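You operate a simulated robot arm through the tools that you are given. There is no shell and no other tool. Be economical: measure what you need, move in short steps, check, and stop when the job is done.

Carry out the task below with a simulated two-armed robot. There is one attempt and no reset: what you move stays moved.

Task
On the surface of the wooden cabinet top, fold the blue cloth in half.

It is judged by the outcome, as a careful person would: the job done as asked, and still so three seconds after it is handed in. It fails if anything else is knocked over, pushed out of place, dropped, spilled or broken. Flat cloth is picked up by pressing the open fingertips on it (5 to 10 N) and closing them slowly along it; thin cloth reads only 2 to 8 mm in the jaws.

Robot
Two 6-joint arms with two-finger parallel grippers on one trunk, on a base that drives. Base frame: it is fixed to the floor where the robot stands at the start and does not move with it; the origin is under the middle of the robot, x ahead of it, y to its left, z up; the surface under the hand at the start is at about z = 0.882. Lengths are in m, angles in degrees, forces in N, time in s.
The left shoulder is at the start at [0.28, 0.185, 1.055], the right one opposite. With the tool pointing down near the work surface each hand reaches from about 0.56 to 0.94 m from the robot's upright axis, wherever it stands, measured 20 degrees to its own side. Places, roughly: surface of the wooden cabinet top [0.7, 0.1, 0.9]. Payload 1.57 kg a hand.
Tool frame (each hand has its own): the origin (TCP) lies between the finger pads and is the grasp point; the fingertips stand 0.03 m ahead of it; z points along the fingers, y is the line along which they close. The gripper opens to 0.08 m. The fingers are 0.017 m wide and 0.012 m thick; the gripper's body (0.04 by 0.082 m) begins 0.08 m behind the TCP.
Orientation is told as [roll, pitch, yaw] about the base's x, y, z axes, in that order, counted from this pose: with the fingers straight down and closing along the base's y, the tool's x points along the base's -x, its y along +y and its z along -z.

Tools
- The arms move only by the tool nudge_tool. It takes "left_targets", "right_targets" or both (then of equal length, played together; a hand with none holds still); each is a list of rows, each a list of 3 entries, a list of its own where there are three numbers: the turn, a rotation vector about the tool's x, y, z in units of 45 degrees (1.0 is 45 degrees), then the shift along the tool's x, y, z in units of 150 mm (1.0 is 150 mm), then the opening in per cent of the stroke, from 0 (shut) to 100 (fully open). In form: [[[ax, ay, az], [tx, ty, tz], gripper], ...]. A call has 1 to 12 rows; each row is the pose to reach, as a shift and turn from the pose commanded when the call began, along the tool's axes at that moment. A call with a number of a shift or a turn outside -1 to 1 is refused whole. A row lasts 0.2 s, in which the tool goes at most 0.05 m and 8.6 degrees; a call with a longer step from one row to the next is refused whole, and so is a gripper value outside its range. A pose out of reach is approached as far as the arm can. The call stops where the force on the tool passes 40 N (or 10 N more than at its start, if that is more) or the arm is blocked; 0.2 s more then pass. Each finger travels about 0.153 m/s and halts on what it meets, pressing with about 32 N; the grip force reading is that of the motor and also rises with nothing between the fingers. The clock runs only during rows and for 0.2 s after the last one: add rows that repeat a pose to give the fingers time. It gives the time, the measured TCP pose, the force on the tool (base axes), the opening and the grip force at its end, in the units of the frame above (readings bear some noise), with the torque about the TCP (base axes, N m) and any sound that the robot's microphone picked up, and new pictures: "views" is both (left out), scene, wrist or none (wrist: the cameras of the hands that moved).
- Cameras (640 x 400 px; columns grow to the right, rows downward): "scene" is now at [0.2312, -0.0004, 1.4828]; the picture's right is [0.00, -1.00, 0.00], its down [-0.83, -0.00, -0.56] and it looks along [0.56, 0.00, -0.83] (base axes); focal length 290 px, centre (320, 200). "left" rides on the left gripper at [0.072, 0.007, -0.122] in its tool frame; the picture's right is [-0.09, 1.00, 0.00], its down [-0.84, -0.08, -0.54] and it looks along [-0.54, -0.05, 0.84] (tool axes); focal length 238 px, centre (320, 200). "right" rides on the right gripper at [0.072, -0.007, -0.122] in its tool frame; the picture's right is [0.09, 1.00, 0.00], its down [-0.84, 0.08, -0.54] and it looks along [-0.54, 0.05, 0.84] (tool axes); focal length 238 px, centre (320, 200). There is no depth. A picture from a camera that has moved, and an enlarged one, comes with that camera's place and axes in the base frame and with its lens.
- slide_trunk(by): slides the trunk up (or, below 0, down) by that many m; the arms and the scene camera ride with it, the base frame stays. It gives what a move gives, with no picture.
- steer(legs): drives the robot by 1 to 6 legs, each [ahead, turn to the left] in m and degrees, along the robot's own axes; the way and the turn of a leg run together, so that a leg with both is an arc; at most 1.5 m and 180 degrees a leg. The arms and the cameras ride along, it lands a little off, and it stops where it bumps. It gives what a move gives, and a new picture of the scene camera.
- turn_head(pan, tilt): turns the head with the scene camera to pan (to the left, within 86 degrees either way) and tilt (down, from -29 to 69), counted from straight ahead of the robot. It gives what a move gives, and a new picture of the scene camera.
- inspect(camera, box): a new picture of the part [left, top, right, bottom] of that camera's present view, enlarged. It takes no simulated time.
- hand_in(): hands the job in; it is judged then, once.

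Go step by step. Nothing tells you exact positions but the pictures and the camera data: compare them with the known pose of the tool, close in by small moves and look again before you grip or let go. The budget is 120 turns and 260 pictures, counting those below and the enlarged ones. Unless the task says otherwise, let go and move clear before handing in, and close with one line.

The tools are called after "Call:" as name(argument=value, ...) on one line, values as JSON. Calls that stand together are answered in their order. nudge_tool: Moves the arms, as the interface text tells. Its arguments: {"type":"object","properties":{"left_targets":{"type":"array"},"right_targets":{"type":"array"},"views":{"type":"string","enum":["both","scene","wrist","none"]}},"required":[]} The other tools are called the same way: slide_trunk (by) slides the trunk up or down; steer (legs) drives the base; turn_head (pan, tilt) turns the head that bears the scene camera; inspect (camera, box) takes an enlarged picture of a part of a camera's view; hand_in () hands the job in.

At the start:

```text
t: 0.0
left_tcp_pos: [0.5683, 0.2186, 1.0431]
left_ee_rot: [-0.1, 0.0, 0.0]
left_contact_force: [-0.9, -0.1, 0.0]
left_torque: [0.03, 0.01, -0.01]
left_opening: 0.08
left_grip_force: 0.0
right_tcp_pos: [0.5544, -0.2514, 1.0369]
right_ee_rot: [0.0, 0.0, 0.1]
right_contact_force: [-0.1, -0.4, 0.3]
right_torque: [0.02, 0.0, 0.0]
right_opening: 0.0801
right_grip_force: 0.1
trunk travel left (down, up): [-0.75, 0.24]
robot x, y, heading: [0.0011, -0.0003, -0.0]
head pan, tilt: [0.2, 56.1]
```

scene: 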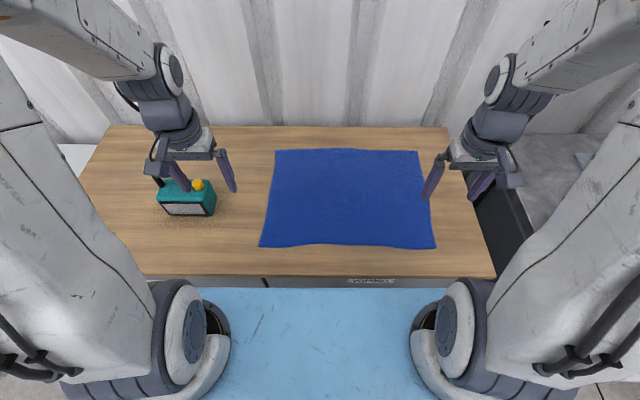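
right: 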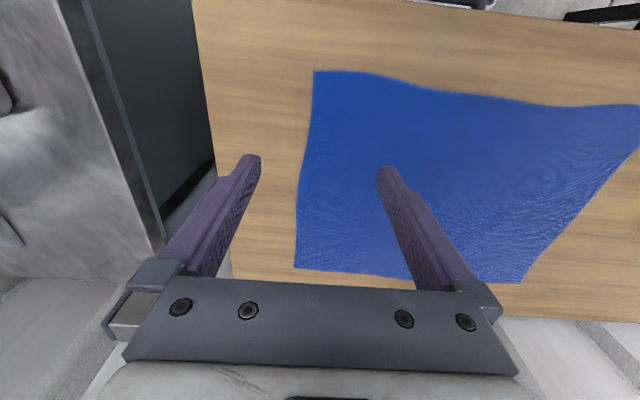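
left: 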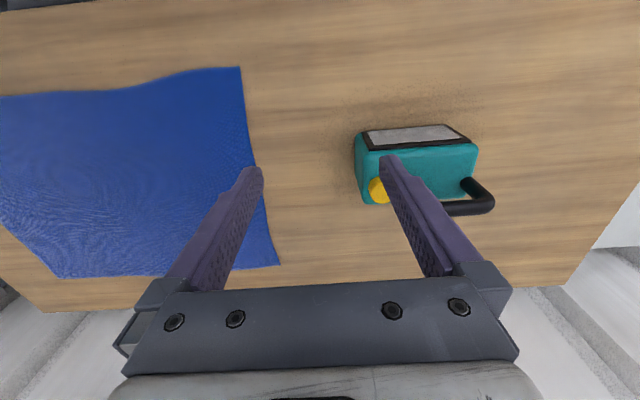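

The blue cloth spans roughly x 0.505–0.805 and y −0.27 to 0.13, with the teal radio to its left at about y 0.26–0.41. I plan to grip both near corners and fold them over to the far edge. First I'll back up slightly for comfortable reach.

Call:
steer(legs=[[-0.05, 0]])

```text
t: 0.9
left_tcp_pos: [0.5188, 0.219, 1.0436]
left_ee_rot: [0.0, 0.0, 0.0]
left_contact_force: [-0.1, -0.5, -0.1]
left_torque: [-0.01, 0.02, 0.03]
left_opening: 0.08
left_grip_force: 0.1
right_tcp_pos: [0.5063, -0.2503, 1.0364]
right_ee_rot: [0.1, -0.1, -0.1]
right_contact_force: [0.7, -0.5, -0.2]
right_torque: [0.04, 0.01, -0.02]
right_opening: 0.0802
right_grip_force: 0.0
trunk travel left (down, up): [-0.75, 0.24]
robot x, y, heading: [-0.0533, 0.0007, -0.2]
head pan, tilt: [0.2, 56.1]
camera scene: at [0.1819, -0.0004, 1.4827], right [0.0, -1.0, 0.0], down [-0.83, 0.0, -0.56], along [0.56, 0.0, -0.83], focal length 290 px, centre (320, 200)
```

scene: 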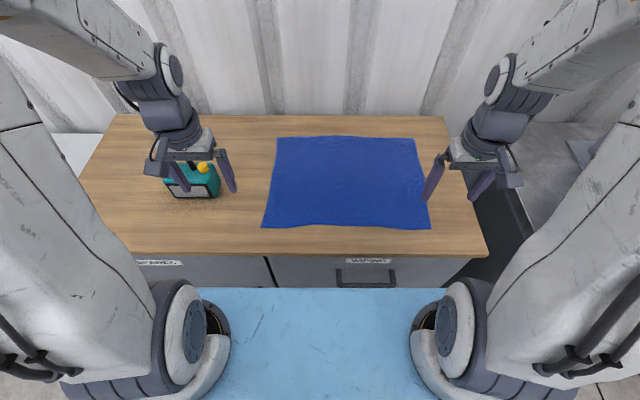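

The geometry agrees after the drive: near corners at about (0.508, 0.138) and (0.505, −0.26). I'll bring both hands above them, half open.

Call:
nudge_tool(left_targets=[[[0, 0, 0], [0, -0.26, 0], 60], [[0, 0, 0], [-0.01, -0.52, 0.1], 50], [[0, 0, 0], [-0.02, -0.78, 0.28], 50], [[0, 0, 0], [-0.02, -0.78, 0.54], 50], [[0, 0, 0], [-0.02, -0.78, 0.54], 50]], right_targets=[[[0, 0, 0], [-0.03, 0.06, 0], 60], [[0, 0, 0], [-0.07, 0.12, 0.1], 50], [[0, 0, 0], [-0.107, 0.173, 0.25], 50], [[0, 0, 0], [-0.107, 0.173, 0.51], 50], [[0, 0, 0], [-0.107, 0.173, 0.51], 50]])

```text
t: 2.1
left_tcp_pos: [0.5226, 0.1007, 0.9639]
left_ee_rot: [0.0, 0.0, 0.0]
left_contact_force: [0.5, 0.2, -0.3]
left_torque: [0.0, 0.02, -0.02]
left_opening: 0.04
left_grip_force: 0.1
right_tcp_pos: [0.5218, -0.2241, 0.9602]
right_ee_rot: [0.0, 0.0, 0.0]
right_contact_force: [1.0, -0.2, -0.5]
right_torque: [-0.01, 0.06, -0.02]
right_opening: 0.0401
right_grip_force: 0.1
trunk travel left (down, up): [-0.75, 0.24]
robot x, y, heading: [-0.0482, -0.0022, -0.1]
head pan, tilt: [0.2, 56.1]
camera scene: at [0.1818, -0.0005, 1.4827], right [0.0, -1.0, 0.0], down [-0.83, 0.0, -0.56], along [0.56, 0.0, -0.83], focal length 290 px, centre (320, 200)
camera right: at [0.4501, -0.2301, 1.0823], right [-0.09, 1.0, 0.0], down [0.84, 0.08, 0.54], along [0.54, 0.05, -0.84], focal length 238 px, centre (320, 200)
camera left: at [0.452, 0.1089, 1.0867], right [0.09, 1.0, 0.0], down [0.84, -0.08, 0.54], along [0.54, -0.05, -0.84], focal length 238 px, centre (320, 200)
```

scene: 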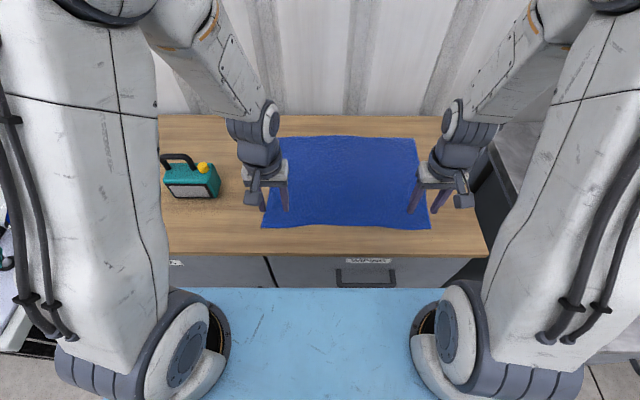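
right: 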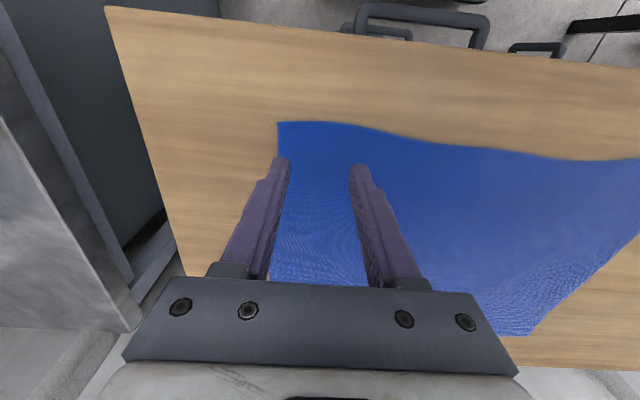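
left: 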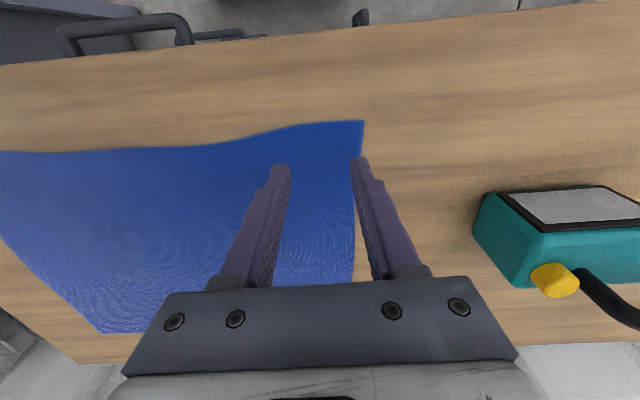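

The corners check out at (0.507, 0.141) and (0.505, −0.261), so the fingers are well placed. Now I'll lower both to just above the surface.

Call:
nudge_tool(left_targets=[[[0, 0, 0], [0, 0.01, 0.17], 50], [[0, 0, 0], [0, 0.02, 0.28], 50], [[0, 0, 0], [0, 0.02, 0.33], 50], [[0, 0, 0], [0, 0.02, 0.33], 50]], right_targets=[[[0, 0, 0], [0, 0, 0.15], 50], [[0, 0, 0], [0, 0, 0.26], 50], [[0, 0, 0], [0, 0, 0.305], 50], [[0, 0, 0], [0, 0, 0.305], 50]], views="wrist")

```text
t: 3.1
left_tcp_pos: [0.521, 0.1046, 0.9137]
left_ee_rot: [0.0, -0.1, 0.0]
left_contact_force: [-0.2, -1.3, 0.8]
left_torque: [0.02, 0.04, -0.01]
left_opening: 0.04
left_grip_force: 0.0
right_tcp_pos: [0.521, -0.2236, 0.9146]
right_ee_rot: [0.0, 0.1, 0.1]
right_contact_force: [0.0, -0.7, -0.6]
right_torque: [0.01, 0.01, -0.02]
right_opening: 0.0402
right_grip_force: 0.0
trunk travel left (down, up): [-0.75, 0.24]
robot x, y, heading: [-0.0495, -0.0007, -0.1]
head pan, tilt: [0.2, 56.1]
camera right: at [0.4498, -0.23, 1.0368], right [-0.09, 1.0, 0.0], down [0.84, 0.08, 0.54], along [0.54, 0.05, -0.84], focal length 238 px, centre (320, 200)
camera left: at [0.4499, 0.1119, 1.0368], right [0.09, 1.0, 0.0], down [0.84, -0.08, 0.54], along [0.54, -0.05, -0.84], focal length 238 px, centre (320, 200)
```

right: 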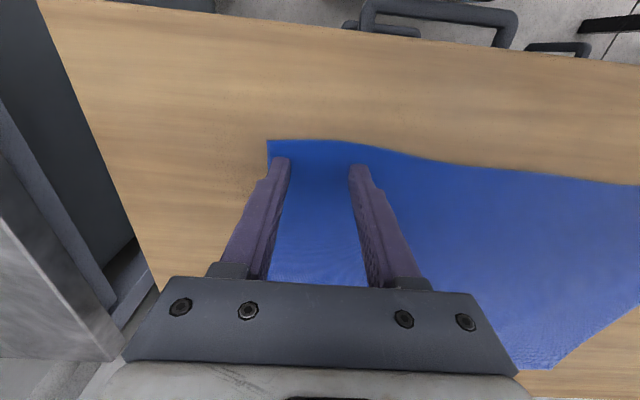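
left: 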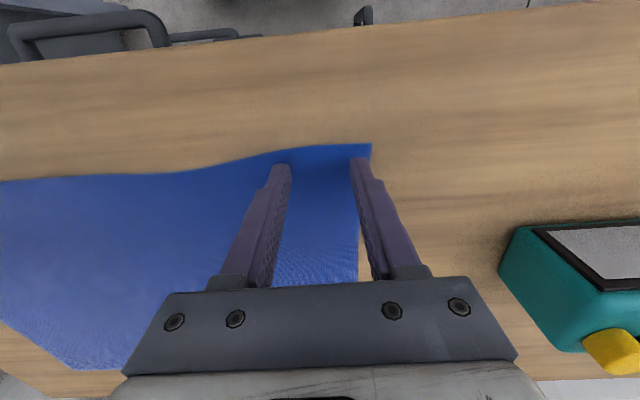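

The tips hover just over the cloth at both corners. I'll press down in small steps until the force reads 5–10 N.

Call:
nudge_tool(left_targets=[[[0, 0, 0], [0, -0.025, 0.0], 50], [[0, 0, 0], [0, -0.025, 0.013], 50], [[0, 0, 0], [0, -0.025, 0.02], 50]], right_targets=[[[0, 0, 0], [0, 0, 0.0], 50], [[0, 0, 0], [0, 0, 0.013], 50], [[0, 0, 0], [0, 0, 0.025], 50]], views="none")

```text
t: 3.9
left_tcp_pos: [0.5213, 0.1015, 0.9136]
left_ee_rot: [-0.1, -0.3, -0.1]
left_contact_force: [-4.0, 1.8, 23.1]
left_torque: [0.1, 0.15, 0.02]
left_opening: 0.0397
left_grip_force: 0.1
right_tcp_pos: [0.5202, -0.2243, 0.9139]
right_ee_rot: [0.0, -0.2, 0.0]
right_contact_force: [-2.6, 0.5, 12.4]
right_torque: [0.02, 0.08, 0.01]
right_opening: 0.0399
right_grip_force: 0.0
trunk travel left (down, up): [-0.75, 0.24]
robot x, y, heading: [-0.0487, 0.001, -0.1]
head pan, tilt: [0.2, 56.1]
stopped in row 3 (left hand): the force on the tool passed its limit at 43 N (the readings are from after the stop); the commanded pose is now the measured one
```

Contact is at TCP z ≈ 0.9137, and the pressure is too high, especially on the left. I'll ease off slightly.

Call:
nudge_tool(left_targets=[[[0, 0, 0], [0, 0, -0.003], 50], [[0, 0, 0], [0, 0, -0.003], 50]], right_targets=[[[0, 0, 0], [0, 0, -0.001], 50], [[0, 0, 0], [0, 0, -0.001], 50]], views="none")

```text
t: 4.5
left_tcp_pos: [0.5216, 0.1016, 0.9128]
left_ee_rot: [-0.1, -0.2, 0.0]
left_contact_force: [-3.7, -0.4, 22.7]
left_torque: [0.07, 0.12, 0.04]
left_opening: 0.0399
left_grip_force: 0.1
right_tcp_pos: [0.521, -0.2242, 0.9134]
right_ee_rot: [0.1, -0.2, 0.1]
right_contact_force: [-2.3, 1.4, 21.2]
right_torque: [0.05, 0.08, 0.01]
right_opening: 0.0398
right_grip_force: 0.0
trunk travel left (down, up): [-0.75, 0.24]
robot x, y, heading: [-0.05, 0.0021, 0.3]
head pan, tilt: [0.2, 56.1]
```

Call:
nudge_tool(left_targets=[[[0, 0, 0], [0, 0, -0.004], 50], [[0, 0, 0], [0, 0, -0.004], 50]], right_targets=[[[0, 0, 0], [0, 0, -0.004], 50], [[0, 0, 0], [0, 0, -0.004], 50]], views="none")

```text
t: 5.1
left_tcp_pos: [0.522, 0.1014, 0.9134]
left_ee_rot: [-0.1, -0.3, 0.1]
left_contact_force: [-0.4, -0.1, 18.9]
left_torque: [0.07, 0.03, 0.03]
left_opening: 0.0397
left_grip_force: 0.0
right_tcp_pos: [0.5213, -0.2249, 0.914]
right_ee_rot: [0.0, -0.2, 0.1]
right_contact_force: [-0.5, 0.4, 19.4]
right_torque: [0.07, 0.06, 0.0]
right_opening: 0.04
right_grip_force: 0.0
trunk travel left (down, up): [-0.75, 0.24]
robot x, y, heading: [-0.0495, 0.0003, 0.1]
head pan, tilt: [0.2, 56.1]
```

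About 19 N on each hand still; easing up another ~1.4 mm.

Call:
nudge_tool(left_targets=[[[0, 0, 0], [0, 0, -0.009], 50], [[0, 0, 0], [0, 0, -0.009], 50]], right_targets=[[[0, 0, 0], [0, 0, -0.009], 50], [[0, 0, 0], [0, 0, -0.009], 50]], views="none")

```text
t: 5.7
left_tcp_pos: [0.5199, 0.1006, 0.9146]
left_ee_rot: [0.1, -0.1, 0.0]
left_contact_force: [-0.4, -1.3, 5.4]
left_torque: [-0.05, 0.0, 0.01]
left_opening: 0.0401
left_grip_force: 0.2
right_tcp_pos: [0.5211, -0.2237, 0.9133]
right_ee_rot: [0.0, 0.1, 0.0]
right_contact_force: [-1.5, 2.1, 8.8]
right_torque: [0.05, 0.05, 0.02]
right_opening: 0.0401
right_grip_force: 0.1
trunk travel left (down, up): [-0.75, 0.24]
robot x, y, heading: [-0.0496, -0.0008, 0.1]
head pan, tilt: [0.2, 56.1]
```

Pressure is now about 5 N on the left and 9 N on the right. I'll close both grippers slowly.

Call:
nudge_tool(left_targets=[[[0, 0, 0], [0, 0, 0.002], 44], [[0, 0, 0], [0, 0, 0.002], 38], [[0, 0, 0], [0, 0, 0.002], 32], [[0, 0, 0], [0, 0, 0.002], 26], [[0, 0, 0], [0, 0, 0.002], 20], [[0, 0, 0], [0, 0, 0.002], 14], [[0, 0, 0], [0, 0, 0.002], 8], [[0, 0, 0], [0, 0, 0.002], 3], [[0, 0, 0], [0, 0, 0.002], 0], [[0, 0, 0], [0, 0, 0.002], 0]], right_targets=[[[0, 0, 0], [0, 0, 0], 44], [[0, 0, 0], [0, 0, 0], 38], [[0, 0, 0], [0, 0, 0], 32], [[0, 0, 0], [0, 0, 0], 26], [[0, 0, 0], [0, 0, 0], 20], [[0, 0, 0], [0, 0, 0], 14], [[0, 0, 0], [0, 0, 0], 8], [[0, 0, 0], [0, 0, 0], 3], [[0, 0, 0], [0, 0, 0], 0], [[0, 0, 0], [0, 0, 0], 0]])

```text
t: 7.9
left_tcp_pos: [0.5218, 0.1015, 0.9132]
left_ee_rot: [0.0, -0.2, 0.0]
left_contact_force: [-1.0, 0.0, 1.7]
left_torque: [-0.01, 0.0, -0.04]
left_opening: 0.0022
left_grip_force: 23.5
right_tcp_pos: [0.5213, -0.225, 0.9138]
right_ee_rot: [0.0, -0.1, 0.0]
right_contact_force: [-0.4, 1.2, 1.6]
right_torque: [0.02, -0.01, 0.0]
right_opening: 0.0
right_grip_force: 21.5
trunk travel left (down, up): [-0.75, 0.24]
robot x, y, heading: [-0.0494, -0.0009, 0.2]
head pan, tilt: [0.2, 56.1]
camera scene: at [0.1812, -0.0003, 1.4828], right [0.0, -1.0, 0.0], down [-0.83, 0.0, -0.56], along [0.56, 0.0, -0.83], focal length 290 px, centre (320, 200)
camera right: at [0.4498, -0.2301, 1.0357], right [-0.09, 1.0, 0.0], down [0.84, 0.08, 0.54], along [0.54, 0.05, -0.84], focal length 238 px, centre (320, 200)
camera left: at [0.4501, 0.1082, 1.0364], right [0.09, 1.0, 0.0], down [0.84, -0.08, 0.54], along [0.54, -0.05, -0.84], focal length 238 px, centre (320, 200)
```

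scene: 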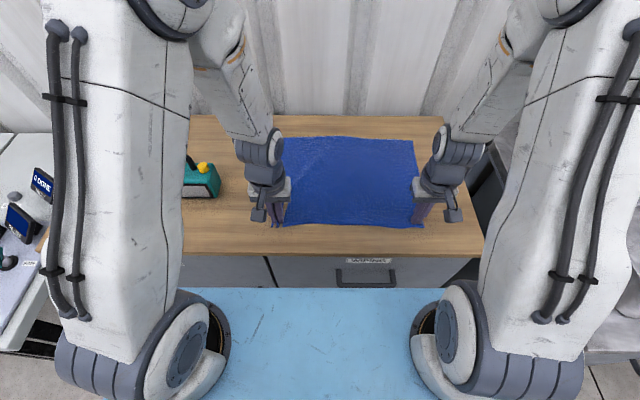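
right: 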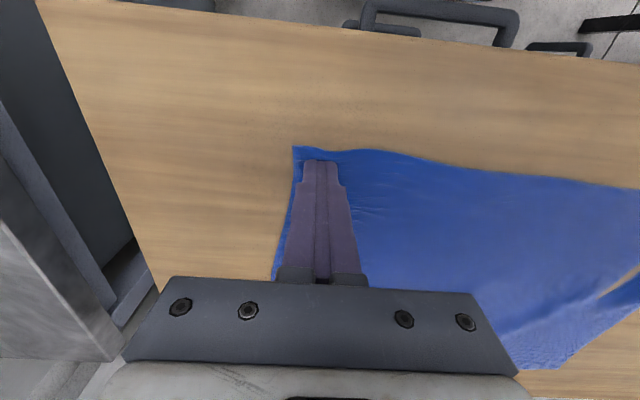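
left: 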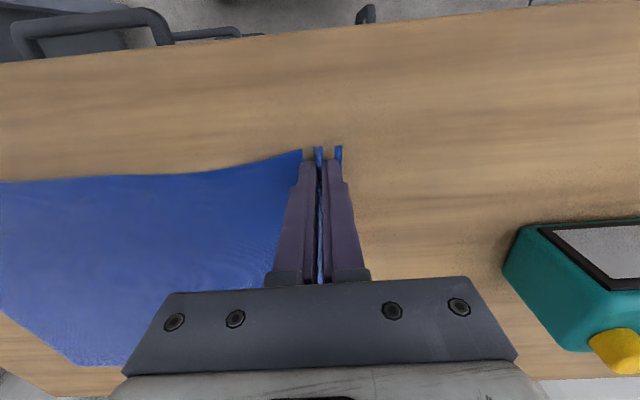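

The left hand has the cloth (2.2 mm), but the right hand slipped (0 mm) and dragged its corner to about y −0.242. I'll lift the right hand a little, reopen it, shift inward and press again while the left holds.

Call:
nudge_tool(right_targets=[[[0, 0, 0], [0, 0, -0.07], 0], [[0, 0, 0], [0, 0.05, -0.1], 25], [[0, 0, 0], [0.015, 0.11, -0.1], 50], [[0, 0, 0], [0.015, 0.11, -0.1], 50], [[0, 0, 0], [0.015, 0.11, -0.02], 50], [[0, 0, 0], [0.015, 0.11, 0.0], 50], [[0, 0, 0], [0.015, 0.11, 0.0], 50]], views="wrist")

```text
t: 9.5
left_tcp_pos: [0.5213, 0.1015, 0.9144]
left_ee_rot: [0.0, -0.3, 0.0]
left_contact_force: [0.2, -0.3, 1.5]
left_torque: [0.0, 0.01, 0.04]
left_opening: 0.0023
left_grip_force: 24.0
right_tcp_pos: [0.5193, -0.2084, 0.9145]
right_ee_rot: [0.0, -0.1, 0.0]
right_contact_force: [0.1, -1.2, 2.0]
right_torque: [0.01, 0.02, -0.02]
right_opening: 0.0401
right_grip_force: 0.1
trunk travel left (down, up): [-0.75, 0.24]
robot x, y, heading: [-0.0487, -0.0028, 0.0]
head pan, tilt: [0.2, 56.1]
camera right: at [0.4473, -0.2132, 1.0356], right [-0.09, 1.0, 0.0], down [0.84, 0.08, 0.54], along [0.54, 0.05, -0.84], focal length 238 px, centre (320, 200)
```

right: 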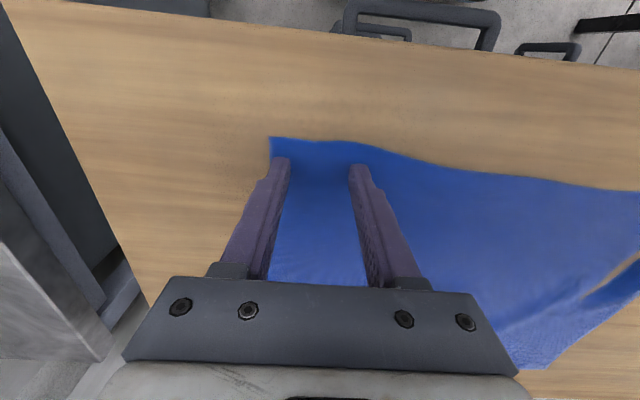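

The right fingers again straddle the corner with light contact (~2 N). I'll press to about 10 N before closing.

Call:
nudge_tool(right_targets=[[[0, 0, 0], [0, 0, 0.006], 50], [[0, 0, 0], [0, 0, 0.01], 50], [[0, 0, 0], [0, 0, 0.01], 50]], views="none")

```text
t: 10.3
left_tcp_pos: [0.5213, 0.1006, 0.914]
left_ee_rot: [0.0, -0.2, 0.1]
left_contact_force: [0.5, 0.7, -0.4]
left_torque: [-0.01, -0.01, 0.01]
left_opening: 0.0022
left_grip_force: 23.9
right_tcp_pos: [0.5199, -0.207, 0.9139]
right_ee_rot: [0.0, -0.1, 0.0]
right_contact_force: [-4.0, 0.9, 23.1]
right_torque: [0.14, 0.14, 0.01]
right_opening: 0.0399
right_grip_force: 0.0
trunk travel left (down, up): [-0.75, 0.24]
robot x, y, heading: [-0.0544, 0.0029, 0.1]
head pan, tilt: [0.2, 56.1]
```

Call:
nudge_tool(right_targets=[[[0, 0, 0], [0, 0, -0.005], 50], [[0, 0, 0], [0, 0, -0.005], 50]], views="none")

```text
t: 10.9
left_tcp_pos: [0.5216, 0.1011, 0.9139]
left_ee_rot: [-0.1, -0.1, 0.0]
left_contact_force: [-0.9, 0.9, 1.7]
left_torque: [0.01, 0.0, -0.02]
left_opening: 0.0026
left_grip_force: 24.0
right_tcp_pos: [0.5193, -0.2077, 0.9147]
right_ee_rot: [0.0, -0.1, 0.0]
right_contact_force: [-2.1, 2.3, 12.4]
right_torque: [0.09, 0.11, 0.02]
right_opening: 0.0402
right_grip_force: 0.1
trunk travel left (down, up): [-0.75, 0.24]
robot x, y, heading: [-0.0505, -0.0043, 0.1]
head pan, tilt: [0.2, 56.1]
```

About 12 N on the right now; closing slowly with a hair less pressure.

Call:
nudge_tool(right_targets=[[[0, 0, 0], [0, 0, -0.001], 45], [[0, 0, 0], [0, 0, -0.001], 40], [[0, 0, 0], [0, 0, -0.001], 35], [[0, 0, 0], [0, 0, -0.001], 30], [[0, 0, 0], [0, 0, -0.001], 25], [[0, 0, 0], [0, 0, -0.001], 20], [[0, 0, 0], [0, 0, -0.001], 15], [[0, 0, 0], [0, 0, -0.001], 10], [[0, 0, 0], [0, 0, -0.001], 5], [[0, 0, 0], [0, 0, -0.001], 0], [[0, 0, 0], [0, 0, -0.001], 0]], views="wrist")

```text
t: 13.3
left_tcp_pos: [0.5223, 0.1007, 0.913]
left_ee_rot: [-0.2, -0.1, 0.0]
left_contact_force: [0.1, -12.2, 0.9]
left_torque: [-0.38, 0.0, -0.11]
left_opening: 0.0026
left_grip_force: 24.0
right_tcp_pos: [0.52, -0.208, 0.9143]
right_ee_rot: [0.0, 0.0, 0.0]
right_contact_force: [-0.4, 12.4, 2.0]
right_torque: [0.4, -0.03, 0.09]
right_opening: 0.0025
right_grip_force: 23.3
trunk travel left (down, up): [-0.75, 0.24]
robot x, y, heading: [-0.05, 0.0039, 0.2]
head pan, tilt: [0.2, 56.1]
camera right: at [0.4477, -0.2136, 1.0355], right [-0.09, 1.0, 0.0], down [0.84, 0.08, 0.54], along [0.54, 0.05, -0.84], focal length 238 px, centre (320, 200)
```

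right: 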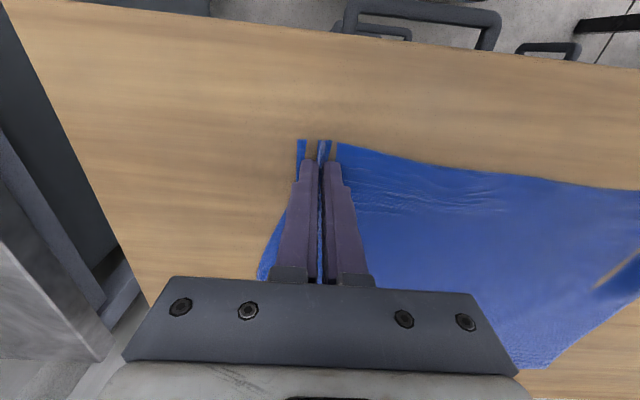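

Both corners are held (about 2.5 mm each), with about 12 N of sideways tension in the cloth. I'll relax that slightly and carry both corners up the first half of the arc.

Call:
nudge_tool(left_targets=[[[0, 0, 0], [0, -0.025, -0.02], 0], [[0, 0, 0], [-0.014, -0.025, -0.148], 0], [[0, 0, 0], [-0.054, -0.025, -0.291], 0], [[0, 0, 0], [-0.121, -0.025, -0.425], 0], [[0, 0, 0], [-0.211, -0.025, -0.546], 0], [[0, 0, 0], [-0.321, -0.025, -0.651], 0], [[0, 0, 0], [-0.321, -0.025, -0.651], 0]], right_targets=[[[0, 0, 0], [0, 0.025, -0.02], 0], [[0, 0, 0], [-0.014, 0.025, -0.148], 0], [[0, 0, 0], [-0.054, 0.025, -0.291], 0], [[0, 0, 0], [-0.121, 0.025, -0.425], 0], [[0, 0, 0], [-0.211, 0.025, -0.546], 0], [[0, 0, 0], [-0.321, 0.025, -0.651], 0], [[0, 0, 0], [-0.321, 0.025, -0.651], 0]])

```text
t: 14.9
left_tcp_pos: [0.5707, 0.0972, 1.0125]
left_ee_rot: [-0.1, -0.2, 0.0]
left_contact_force: [-0.6, -0.6, -0.3]
left_torque: [-0.04, 0.01, -0.04]
left_opening: 0.0023
left_grip_force: 23.6
right_tcp_pos: [0.5695, -0.2033, 1.0128]
right_ee_rot: [0.1, -0.1, 0.0]
right_contact_force: [0.3, 0.6, -0.2]
right_torque: [0.02, -0.03, 0.0]
right_opening: 0.0027
right_grip_force: 23.7
trunk travel left (down, up): [-0.75, 0.24]
robot x, y, heading: [-0.05, 0.0012, -0.4]
head pan, tilt: [0.2, 56.1]
camera scene: at [0.1813, -0.0002, 1.4828], right [0.0, -1.0, 0.0], down [-0.83, 0.0, -0.56], along [0.56, 0.0, -0.83], focal length 290 px, centre (320, 200)
camera right: at [0.4969, -0.2089, 1.1347], right [-0.09, 1.0, 0.0], down [0.84, 0.08, 0.54], along [0.54, 0.05, -0.84], focal length 238 px, centre (320, 200)
camera left: at [0.498, 0.1043, 1.1346], right [0.09, 1.0, 0.0], down [0.84, -0.08, 0.54], along [0.54, -0.05, -0.84], focal length 238 px, centre (320, 200)
```

scene: 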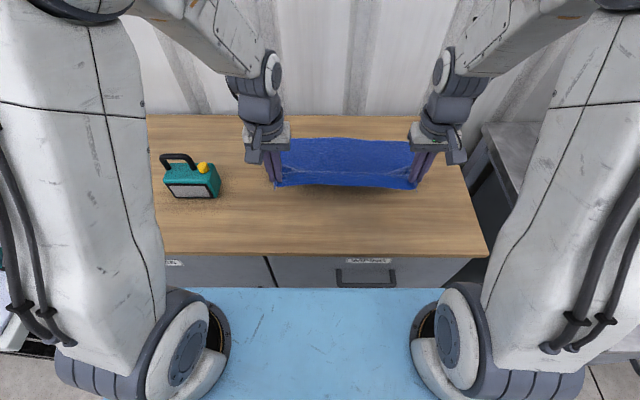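
right: 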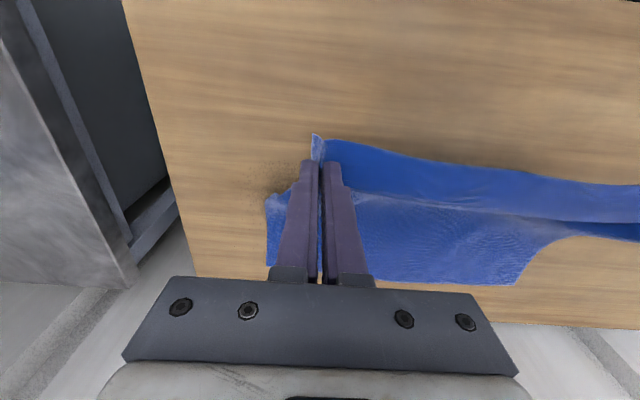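
left: 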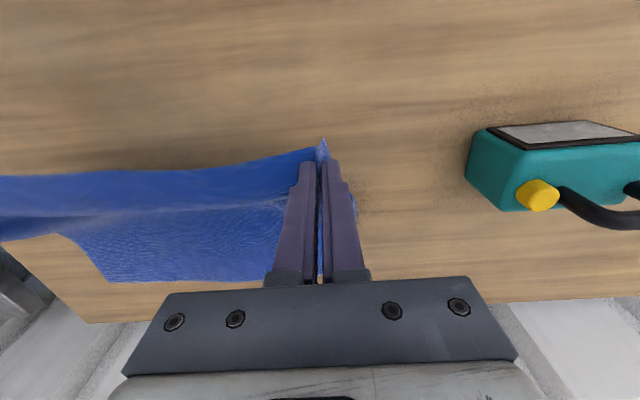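

The cloth lifts cleanly on both sides. Continuing over the top of the arc.

Call:
nudge_tool(left_targets=[[[0, 0, 0], [-0.17, 0, -0.09], 0], [[0, 0, 0], [-0.35, 0, -0.15], 0], [[0, 0, 0], [-0.54, 0, -0.19], 0], [[0, 0, 0], [-0.73, 0, -0.17], 0], [[0, 0, 0], [-0.93, 0, -0.09], 0], [[0, 0, 0], [-0.93, 0, -0.09], 0]], right_targets=[[[0, 0, 0], [-0.17, 0, -0.09], 0], [[0, 0, 0], [-0.35, 0, -0.15], 0], [[0, 0, 0], [-0.54, 0, -0.19], 0], [[0, 0, 0], [-0.73, 0, -0.17], 0], [[0, 0, 0], [-0.93, 0, -0.09], 0], [[0, 0, 0], [-0.93, 0, -0.09], 0]])

```text
t: 16.3
left_tcp_pos: [0.709, 0.0981, 1.0248]
left_ee_rot: [0.0, -0.1, -0.1]
left_contact_force: [0.9, -3.1, -0.6]
left_torque: [-0.09, 0.07, -0.02]
left_opening: 0.0023
left_grip_force: 23.8
right_tcp_pos: [0.7069, -0.2052, 1.0245]
right_ee_rot: [0.0, -0.1, 0.0]
right_contact_force: [0.3, 2.6, -0.5]
right_torque: [0.07, 0.04, 0.02]
right_opening: 0.0022
right_grip_force: 23.7
trunk travel left (down, up): [-0.75, 0.24]
robot x, y, heading: [-0.0495, -0.0001, -0.2]
head pan, tilt: [0.2, 56.1]
camera scene: at [0.1818, -0.0003, 1.4827], right [0.0, -1.0, 0.0], down [-0.83, 0.0, -0.56], along [0.56, 0.0, -0.83], focal length 290 px, centre (320, 200)
camera right: at [0.6361, -0.2102, 1.1464], right [-0.09, 1.0, 0.0], down [0.84, 0.08, 0.54], along [0.54, 0.05, -0.84], focal length 238 px, centre (320, 200)
camera left: at [0.6366, 0.1053, 1.1467], right [0.09, 1.0, 0.0], down [0.84, -0.08, 0.54], along [0.54, -0.05, -0.84], focal length 238 px, centre (320, 200)
```

scene: 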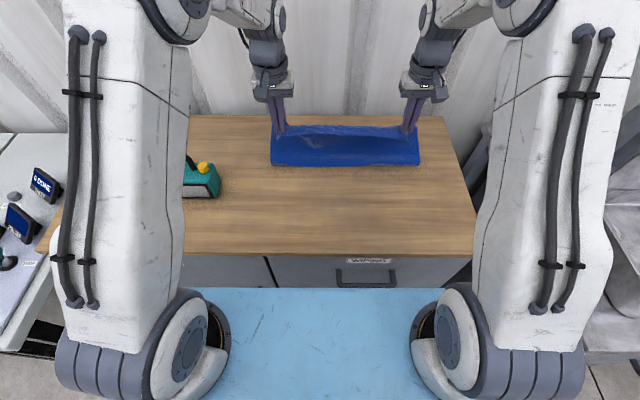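
right: 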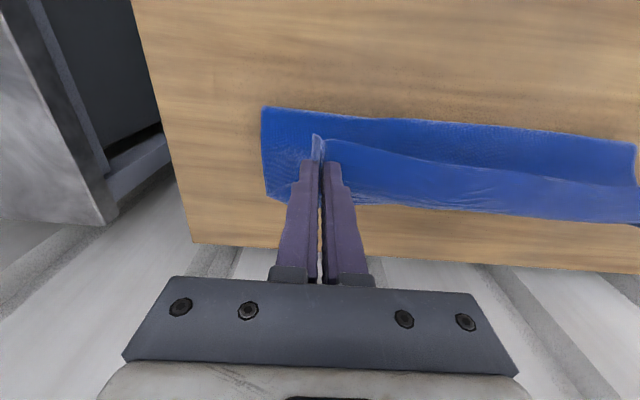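
left: 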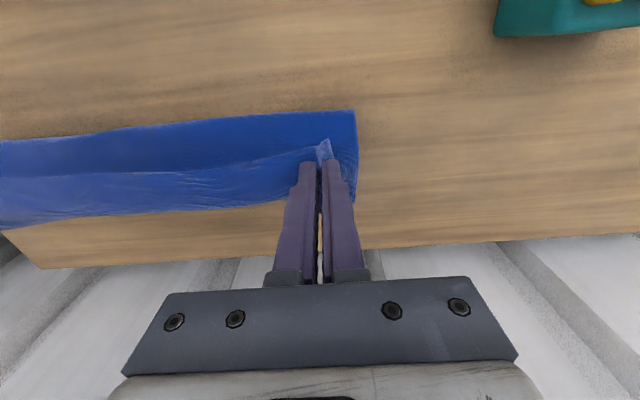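

The bottom layer's far corners look to be at about x 0.815, y 0.138 and −0.266. I'll carry the top edge forward and down to just above that edge.

Call:
nudge_tool(left_targets=[[[0, 0, 0], [-0.15, 0, 0.03], 0], [[0, 0, 0], [-0.3, 0, 0.12], 0], [[0, 0, 0], [-0.43, 0, 0.25], 0], [[0, 0, 0], [-0.53, 0, 0.4], 0], [[0, 0, 0], [-0.59, 0, 0.53], 0], [[0, 0, 0], [-0.61, 0, 0.6], 0], [[0, 0, 0], [-0.61, 0, 0.6], 0]], right_targets=[[[0, 0, 0], [-0.15, 0, 0.03], 0], [[0, 0, 0], [-0.3, 0, 0.12], 0], [[0, 0, 0], [-0.43, 0, 0.25], 0], [[0, 0, 0], [-0.53, 0, 0.4], 0], [[0, 0, 0], [-0.6, 0, 0.53], 0], [[0, 0, 0], [-0.62, 0, 0.6], 0], [[0, 0, 0], [-0.62, 0, 0.6], 0]])

```text
t: 17.9
left_tcp_pos: [0.802, 0.0978, 0.9354]
left_ee_rot: [0.0, -0.1, 0.1]
left_contact_force: [0.0, -2.4, 0.0]
left_torque: [-0.08, 0.01, -0.07]
left_opening: 0.0026
left_grip_force: 23.8
right_tcp_pos: [0.8006, -0.2045, 0.9347]
right_ee_rot: [0.0, -0.1, 0.0]
right_contact_force: [0.1, 1.2, 0.2]
right_torque: [0.08, -0.02, 0.01]
right_opening: 0.0024
right_grip_force: 23.9
trunk travel left (down, up): [-0.75, 0.24]
robot x, y, heading: [-0.0484, 0.0004, 0.0]
head pan, tilt: [0.2, 56.1]
camera scene: at [0.1814, -0.0003, 1.4828], right [0.0, -1.0, 0.0], down [-0.83, 0.0, -0.56], along [0.56, 0.0, -0.83], focal length 290 px, centre (320, 200)
camera right: at [0.7284, -0.2107, 1.0565], right [-0.09, 1.0, 0.0], down [0.84, 0.08, 0.54], along [0.54, 0.05, -0.84], focal length 238 px, centre (320, 200)
camera left: at [0.7302, 0.1044, 1.0575], right [0.09, 1.0, 0.0], down [0.84, -0.08, 0.54], along [0.54, -0.05, -0.84], focal length 238 px, centre (320, 200)
```

scene: 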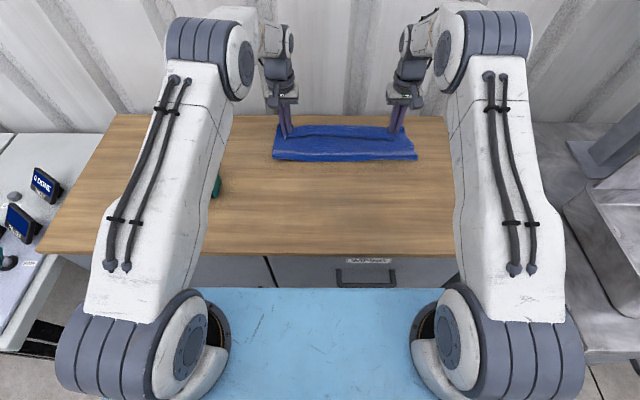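
right: 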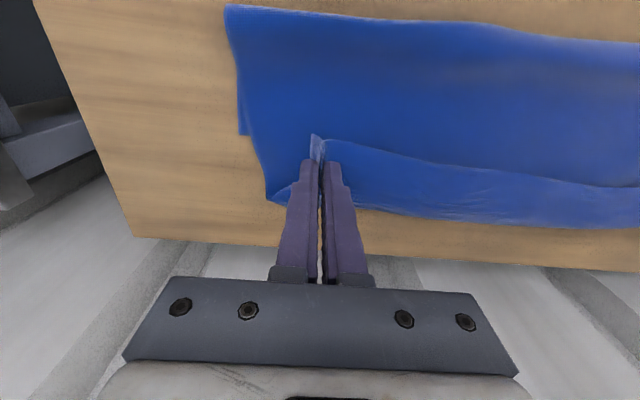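
left: 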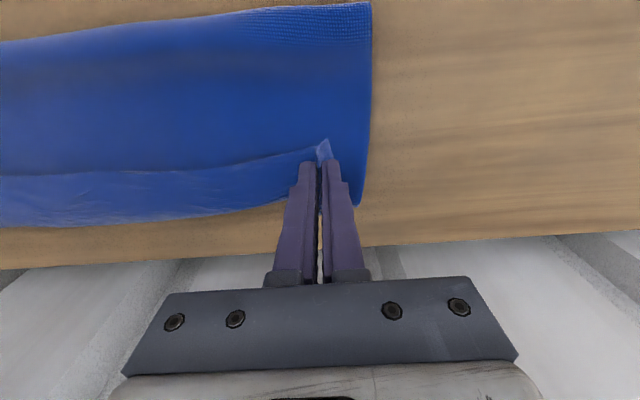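

The bottom layer slid forward about 3–4 cm as it was carried. Its far edge is now at x ≈ 0.85 with the fold at ≈ 0.71, all still on the table. I'll move the top edge on to match the far edge, then lower it.

Call:
nudge_tool(left_targets=[[[0, 0, 0], [-0.08, 0.0, 0], 0], [[0, 0, 0], [-0.16, 0.01, 0], 0], [[0, 0, 0], [-0.23, 0.02, 0.02], 0], [[0, 0, 0], [-0.23, 0.02, 0.07], 0], [[0, 0, 0], [-0.23, 0.02, 0.1], 0], [[0, 0, 0], [-0.23, 0.02, 0.1], 0]], right_targets=[[[0, 0, 0], [-0.08, 0.0, 0], 0], [[0, 0, 0], [-0.16, -0.01, 0], 0], [[0, 0, 0], [-0.23, -0.02, 0.02], 0], [[0, 0, 0], [-0.23, -0.02, 0.07], 0], [[0, 0, 0], [-0.23, -0.02, 0.1], 0], [[0, 0, 0], [-0.23, -0.02, 0.1], 0]])

```text
t: 19.3
left_tcp_pos: [0.8363, 0.0992, 0.9203]
left_ee_rot: [-0.1, -0.2, 0.0]
left_contact_force: [-0.4, -7.8, -0.5]
left_torque: [-0.26, 0.0, -0.11]
left_opening: 0.0024
left_grip_force: 24.1
right_tcp_pos: [0.8335, -0.2065, 0.9195]
right_ee_rot: [0.0, -0.1, -0.1]
right_contact_force: [0.5, 9.2, 0.4]
right_torque: [0.23, -0.01, 0.04]
right_opening: 0.0026
right_grip_force: 23.5
trunk travel left (down, up): [-0.75, 0.24]
robot x, y, heading: [-0.0489, 0.001, -0.1]
head pan, tilt: [0.2, 56.1]
camera scene: at [0.1813, -0.0003, 1.4828], right [0.0, -1.0, 0.0], down [-0.83, 0.0, -0.56], along [0.56, 0.0, -0.83], focal length 290 px, centre (320, 200)
camera right: at [0.7626, -0.2125, 1.0417], right [-0.09, 1.0, 0.0], down [0.84, 0.08, 0.54], along [0.54, 0.05, -0.84], focal length 238 px, centre (320, 200)
camera left: at [0.7641, 0.107, 1.0426], right [0.09, 1.0, 0.0], down [0.84, -0.08, 0.54], along [0.54, -0.05, -0.84], focal length 238 px, centre (320, 200)
```

scene: 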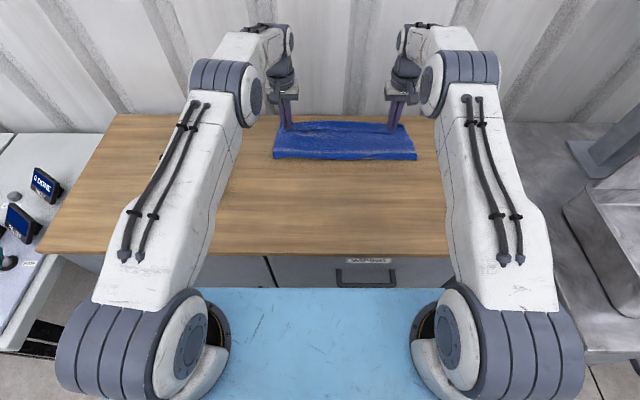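
right: 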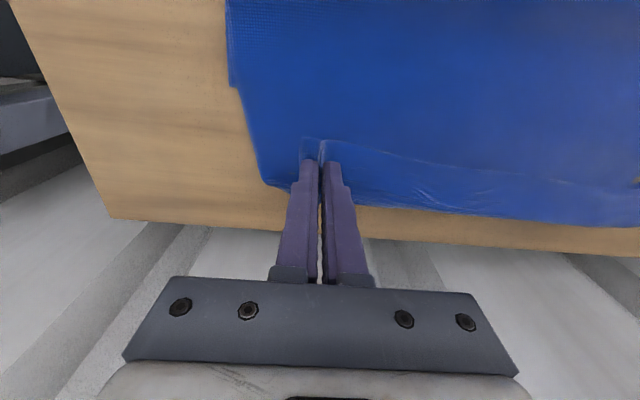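
left: 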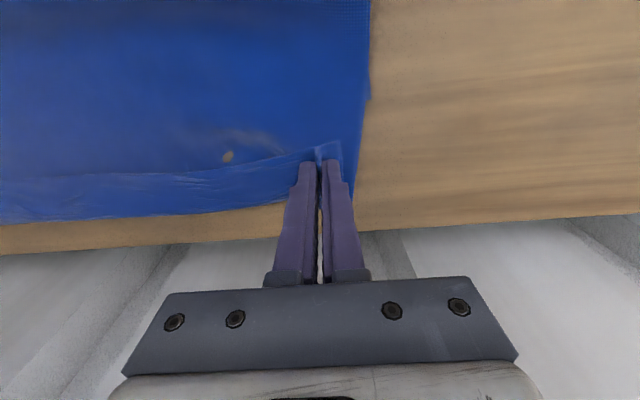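

The two edges are close now. I'll enlarge the wrist views to see how the edges lie before letting go.

Call:
inspect(camera="left", box=[100, 90, 420, 290])

Call:
inspect(camera="right", box=[220, 90, 540, 290])

Call:
inspect(camera="scene", box=[250, 80, 440, 200])

```text
2.00 times, centred on (260, 190) of left
camera zoom: at [0.7641, 0.107, 1.0426], right [0.09, 1.0, 0.0], down [0.84, -0.08, 0.54], along [0.54, -0.05, -0.84], focal length 477 px, centre (440, 220)
```

zoom: 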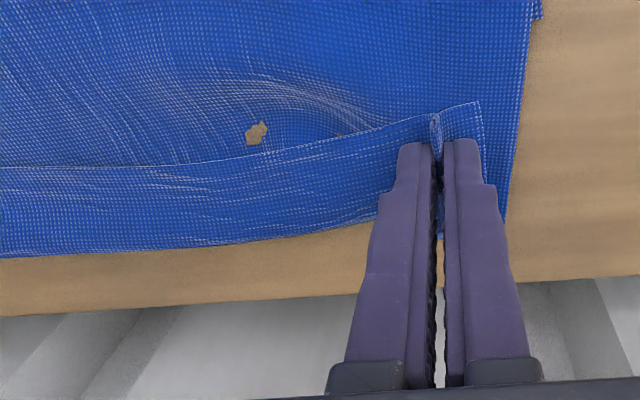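

```text
2.00 times, centred on (380, 190) of right
camera zoom: at [0.7626, -0.2125, 1.0417], right [-0.09, 1.0, 0.0], down [0.84, 0.08, 0.54], along [0.54, 0.05, -0.84], focal length 477 px, centre (200, 220)
```

zoom: 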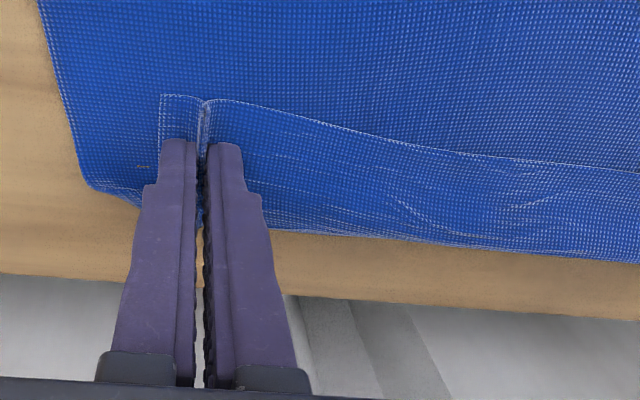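

```text
3.33 times, centred on (345, 140) of scene
camera zoom: at [0.1813, -0.0003, 1.4828], right [0.0, -1.0, 0.0], down [-0.83, 0.0, -0.56], along [0.56, 0.0, -0.83], focal length 966 px, centre (237, 400)
```

zoom: 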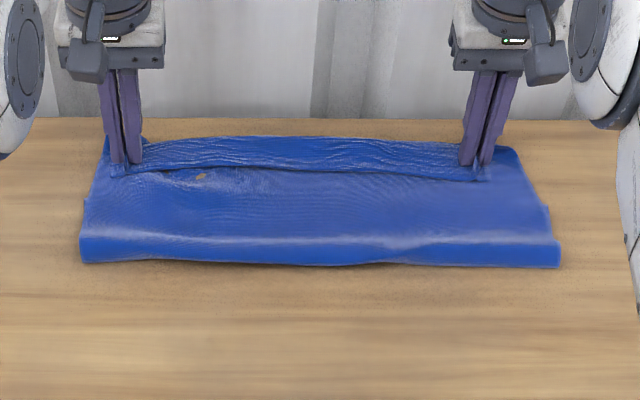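

The hem of the top layer, about 3 cm, is curled back toward the robot because the fingers stayed upright. I'll release slowly, lift off and see whether it relaxes. If not, I'll sweep it flat.

Call:
nudge_tool(left_targets=[[[0, 0, 0], [0, 0, 0], 10], [[0, 0, 0], [0, 0, 0], 20], [[0, 0, 0], [0, 0, 0], 30], [[0, 0, 0], [0, 0, -0.15], 35], [[0, 0, 0], [0, 0, -0.4], 35], [[0, 0, 0], [0.2, 0, -0.6], 35], [[0, 0, 0], [0.4, 0, -0.6], 35], [[0, 0, 0], [0.6, 0, -0.6], 35]], right_targets=[[[0, 0, 0], [0, 0, 0], 10], [[0, 0, 0], [0, 0, 0], 20], [[0, 0, 0], [0, 0, 0], 30], [[0, 0, 0], [0, 0, -0.15], 35], [[0, 0, 0], [0, 0, -0.4], 35], [[0, 0, 0], [0.2, 0, -0.6], 35], [[0, 0, 0], [0.4, 0, -0.6], 35], [[0, 0, 0], [0.6, 0, -0.6], 35]])

Call:
inspect(camera="scene", box=[250, 80, 440, 200])

```text
t: 21.1
left_tcp_pos: [0.7452, 0.0977, 1.0123]
left_ee_rot: [0.0, -0.3, -0.1]
left_contact_force: [-0.4, -0.2, -0.2]
left_torque: [-0.02, 0.02, 0.0]
left_opening: 0.0279
left_grip_force: 0.0
right_tcp_pos: [0.7439, -0.2067, 1.0091]
right_ee_rot: [0.0, 0.0, -0.1]
right_contact_force: [0.4, -0.1, -0.3]
right_torque: [0.01, 0.03, -0.01]
right_opening: 0.0279
right_grip_force: 0.2
trunk travel left (down, up): [-0.75, 0.24]
robot x, y, heading: [-0.0486, -0.0021, 0.2]
head pan, tilt: [0.2, 56.1]
camera scene: at [0.1817, -0.0003, 1.4827], right [0.0, -1.0, 0.0], down [-0.83, 0.0, -0.56], along [0.56, 0.0, -0.83], focal length 290 px, centre (320, 200)
camera right: at [0.6715, -0.2122, 1.131], right [-0.09, 1.0, 0.0], down [0.84, 0.08, 0.54], along [0.54, 0.05, -0.84], focal length 238 px, centre (320, 200)
camera left: at [0.6733, 0.1054, 1.1343], right [0.09, 1.0, 0.0], down [0.83, -0.08, 0.55], along [0.54, -0.05, -0.84], focal length 238 px, centre (320, 200)
```

scene: 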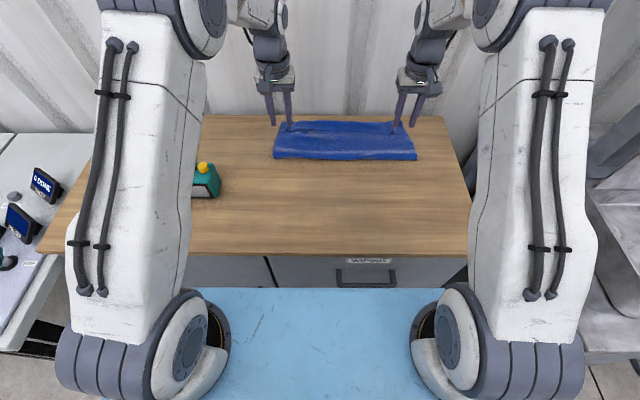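
right: 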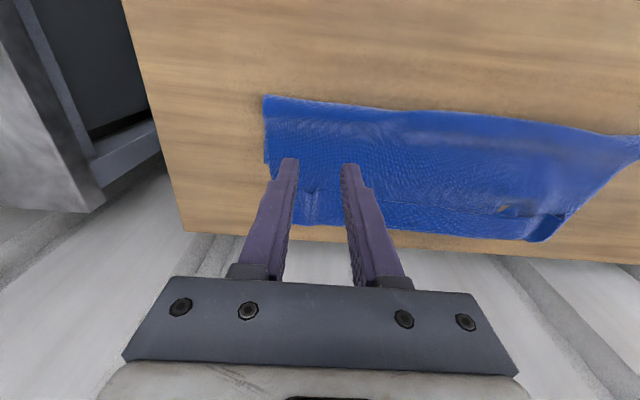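
left: 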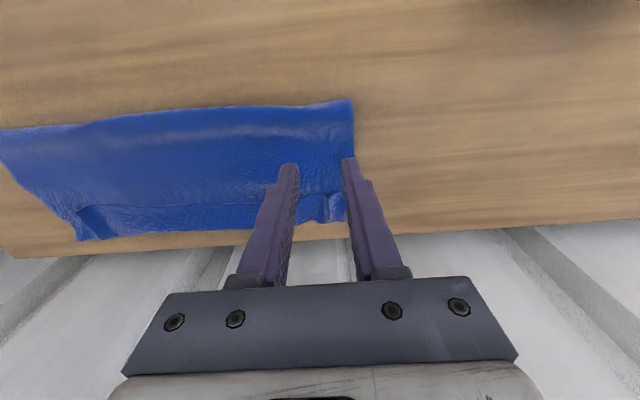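

```text
3.33 times, centred on (345, 140) of scene
camera zoom: at [0.1817, -0.0003, 1.4827], right [0.0, -1.0, 0.0], down [-0.83, 0.0, -0.56], along [0.56, 0.0, -0.83], focal length 966 px, centre (237, 400)
```

zoom: 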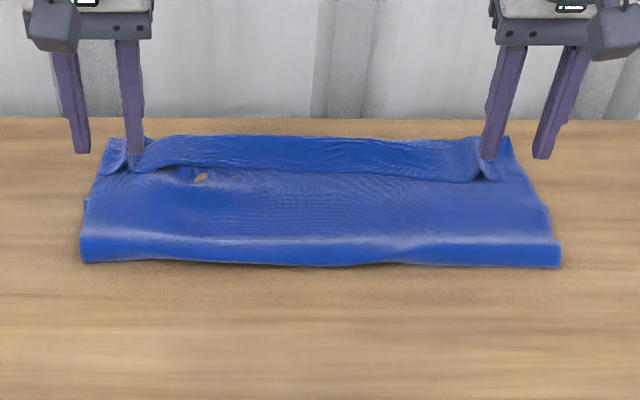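

The hem stays folded back about 3 cm and the corners are puckered, so it must be turned out to the far edge. I'll take a closer look at the lip.

Call:
inspect(camera="right", box=[250, 80, 610, 260])

Call:
inspect(camera="left", box=[30, 80, 390, 260])

```text
1.78 times, centred on (430, 170) of right
camera zoom: at [0.6715, -0.2122, 1.131], right [-0.09, 1.0, 0.0], down [0.84, 0.08, 0.54], along [0.54, 0.05, -0.84], focal length 424 px, centre (124, 253)
```

zoom: 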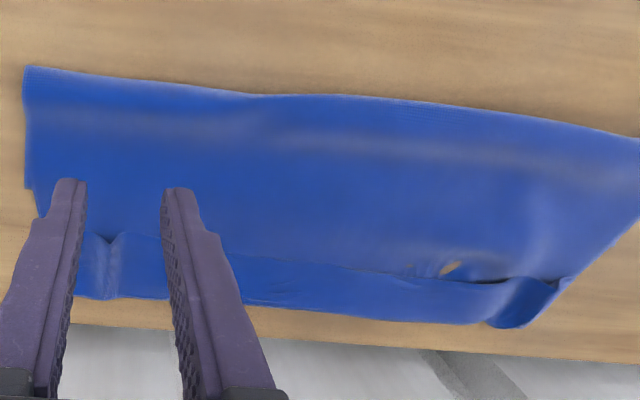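

```text
1.78 times, centred on (210, 170) of left
camera zoom: at [0.6733, 0.1054, 1.1343], right [0.09, 1.0, 0.0], down [0.83, -0.08, 0.55], along [0.54, -0.05, -0.84], focal length 424 px, centre (516, 253)
```

zoom: 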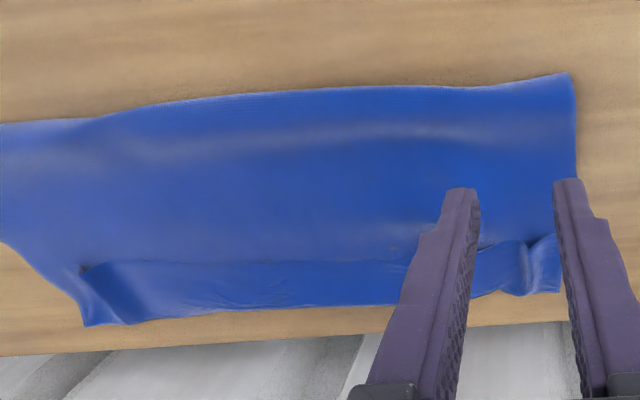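

The bottom layer's far edge never moved (about x 0.81). The fold line went too far forward (0.71), leaving about 4 cm of surplus curled up at the far side. I'll re-grip the two pinched ridges, which are still where I released them, unfold the cloth and redo it better.

Call:
nudge_tool(left_targets=[[[0, 0, 0], [-0.3, 0, 0], 35], [[0, 0, 0], [-0.6, 0.01, 0], 35], [[0, 0, 0], [-0.605, 0.01, 0.25], 35], [[0, 0, 0], [-0.605, 0.01, 0.5], 35], [[0, 0, 0], [-0.605, 0.01, 0.62], 35], [[0, 0, 0], [-0.605, 0.01, 0.62], 25], [[0, 0, 0], [-0.605, 0.01, 0.62], 15], [[0, 0, 0], [-0.605, 0.01, 0.62], 8], [[0, 0, 0], [-0.605, 0.01, 0.62], 0], [[0, 0, 0], [-0.605, 0.01, 0.62], 0]], right_targets=[[[0, 0, 0], [-0.3, 0, 0], 35], [[0, 0, 0], [-0.6, 0, 0], 35], [[0, 0, 0], [-0.6, 0, 0.25], 35], [[0, 0, 0], [-0.6, 0, 0.5], 35], [[0, 0, 0], [-0.6, 0, 0.605], 35], [[0, 0, 0], [-0.6, 0, 0.605], 25], [[0, 0, 0], [-0.6, 0, 0.605], 15], [[0, 0, 0], [-0.6, 0, 0.605], 8], [[0, 0, 0], [-0.6, 0, 0.605], 0], [[0, 0, 0], [-0.6, 0, 0.605], 0]], views="wrist")

```text
t: 23.3
left_tcp_pos: [0.8365, 0.0998, 0.9176]
left_ee_rot: [-0.1, -0.2, 0.0]
left_contact_force: [0.0, -5.9, -0.9]
left_torque: [-0.17, -0.01, -0.04]
left_opening: 0.0028
left_grip_force: 24.3
right_tcp_pos: [0.8342, -0.2071, 0.9198]
right_ee_rot: [-0.1, 0.0, 0.0]
right_contact_force: [-0.8, 5.3, 0.0]
right_torque: [0.18, -0.03, -0.02]
right_opening: 0.0024
right_grip_force: 24.1
trunk travel left (down, up): [-0.75, 0.24]
robot x, y, heading: [-0.0506, 0.001, -0.0]
head pan, tilt: [0.2, 56.1]
camera right: at [0.7618, -0.2126, 1.0412], right [-0.09, 1.0, 0.0], down [0.84, 0.08, 0.54], along [0.54, 0.05, -0.84], focal length 238 px, centre (320, 200)
camera left: at [0.7642, 0.1068, 1.0397], right [0.09, 1.0, 0.0], down [0.84, -0.08, 0.54], along [0.54, -0.05, -0.84], focal length 238 px, centre (320, 200)
```

right: 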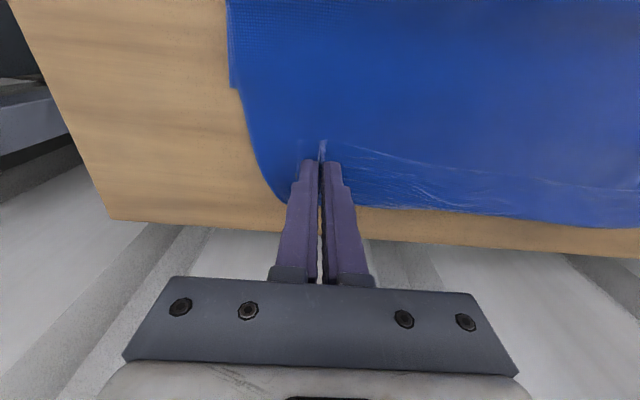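
left: 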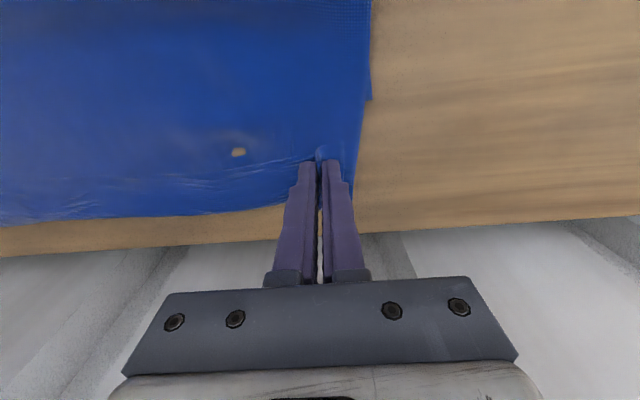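

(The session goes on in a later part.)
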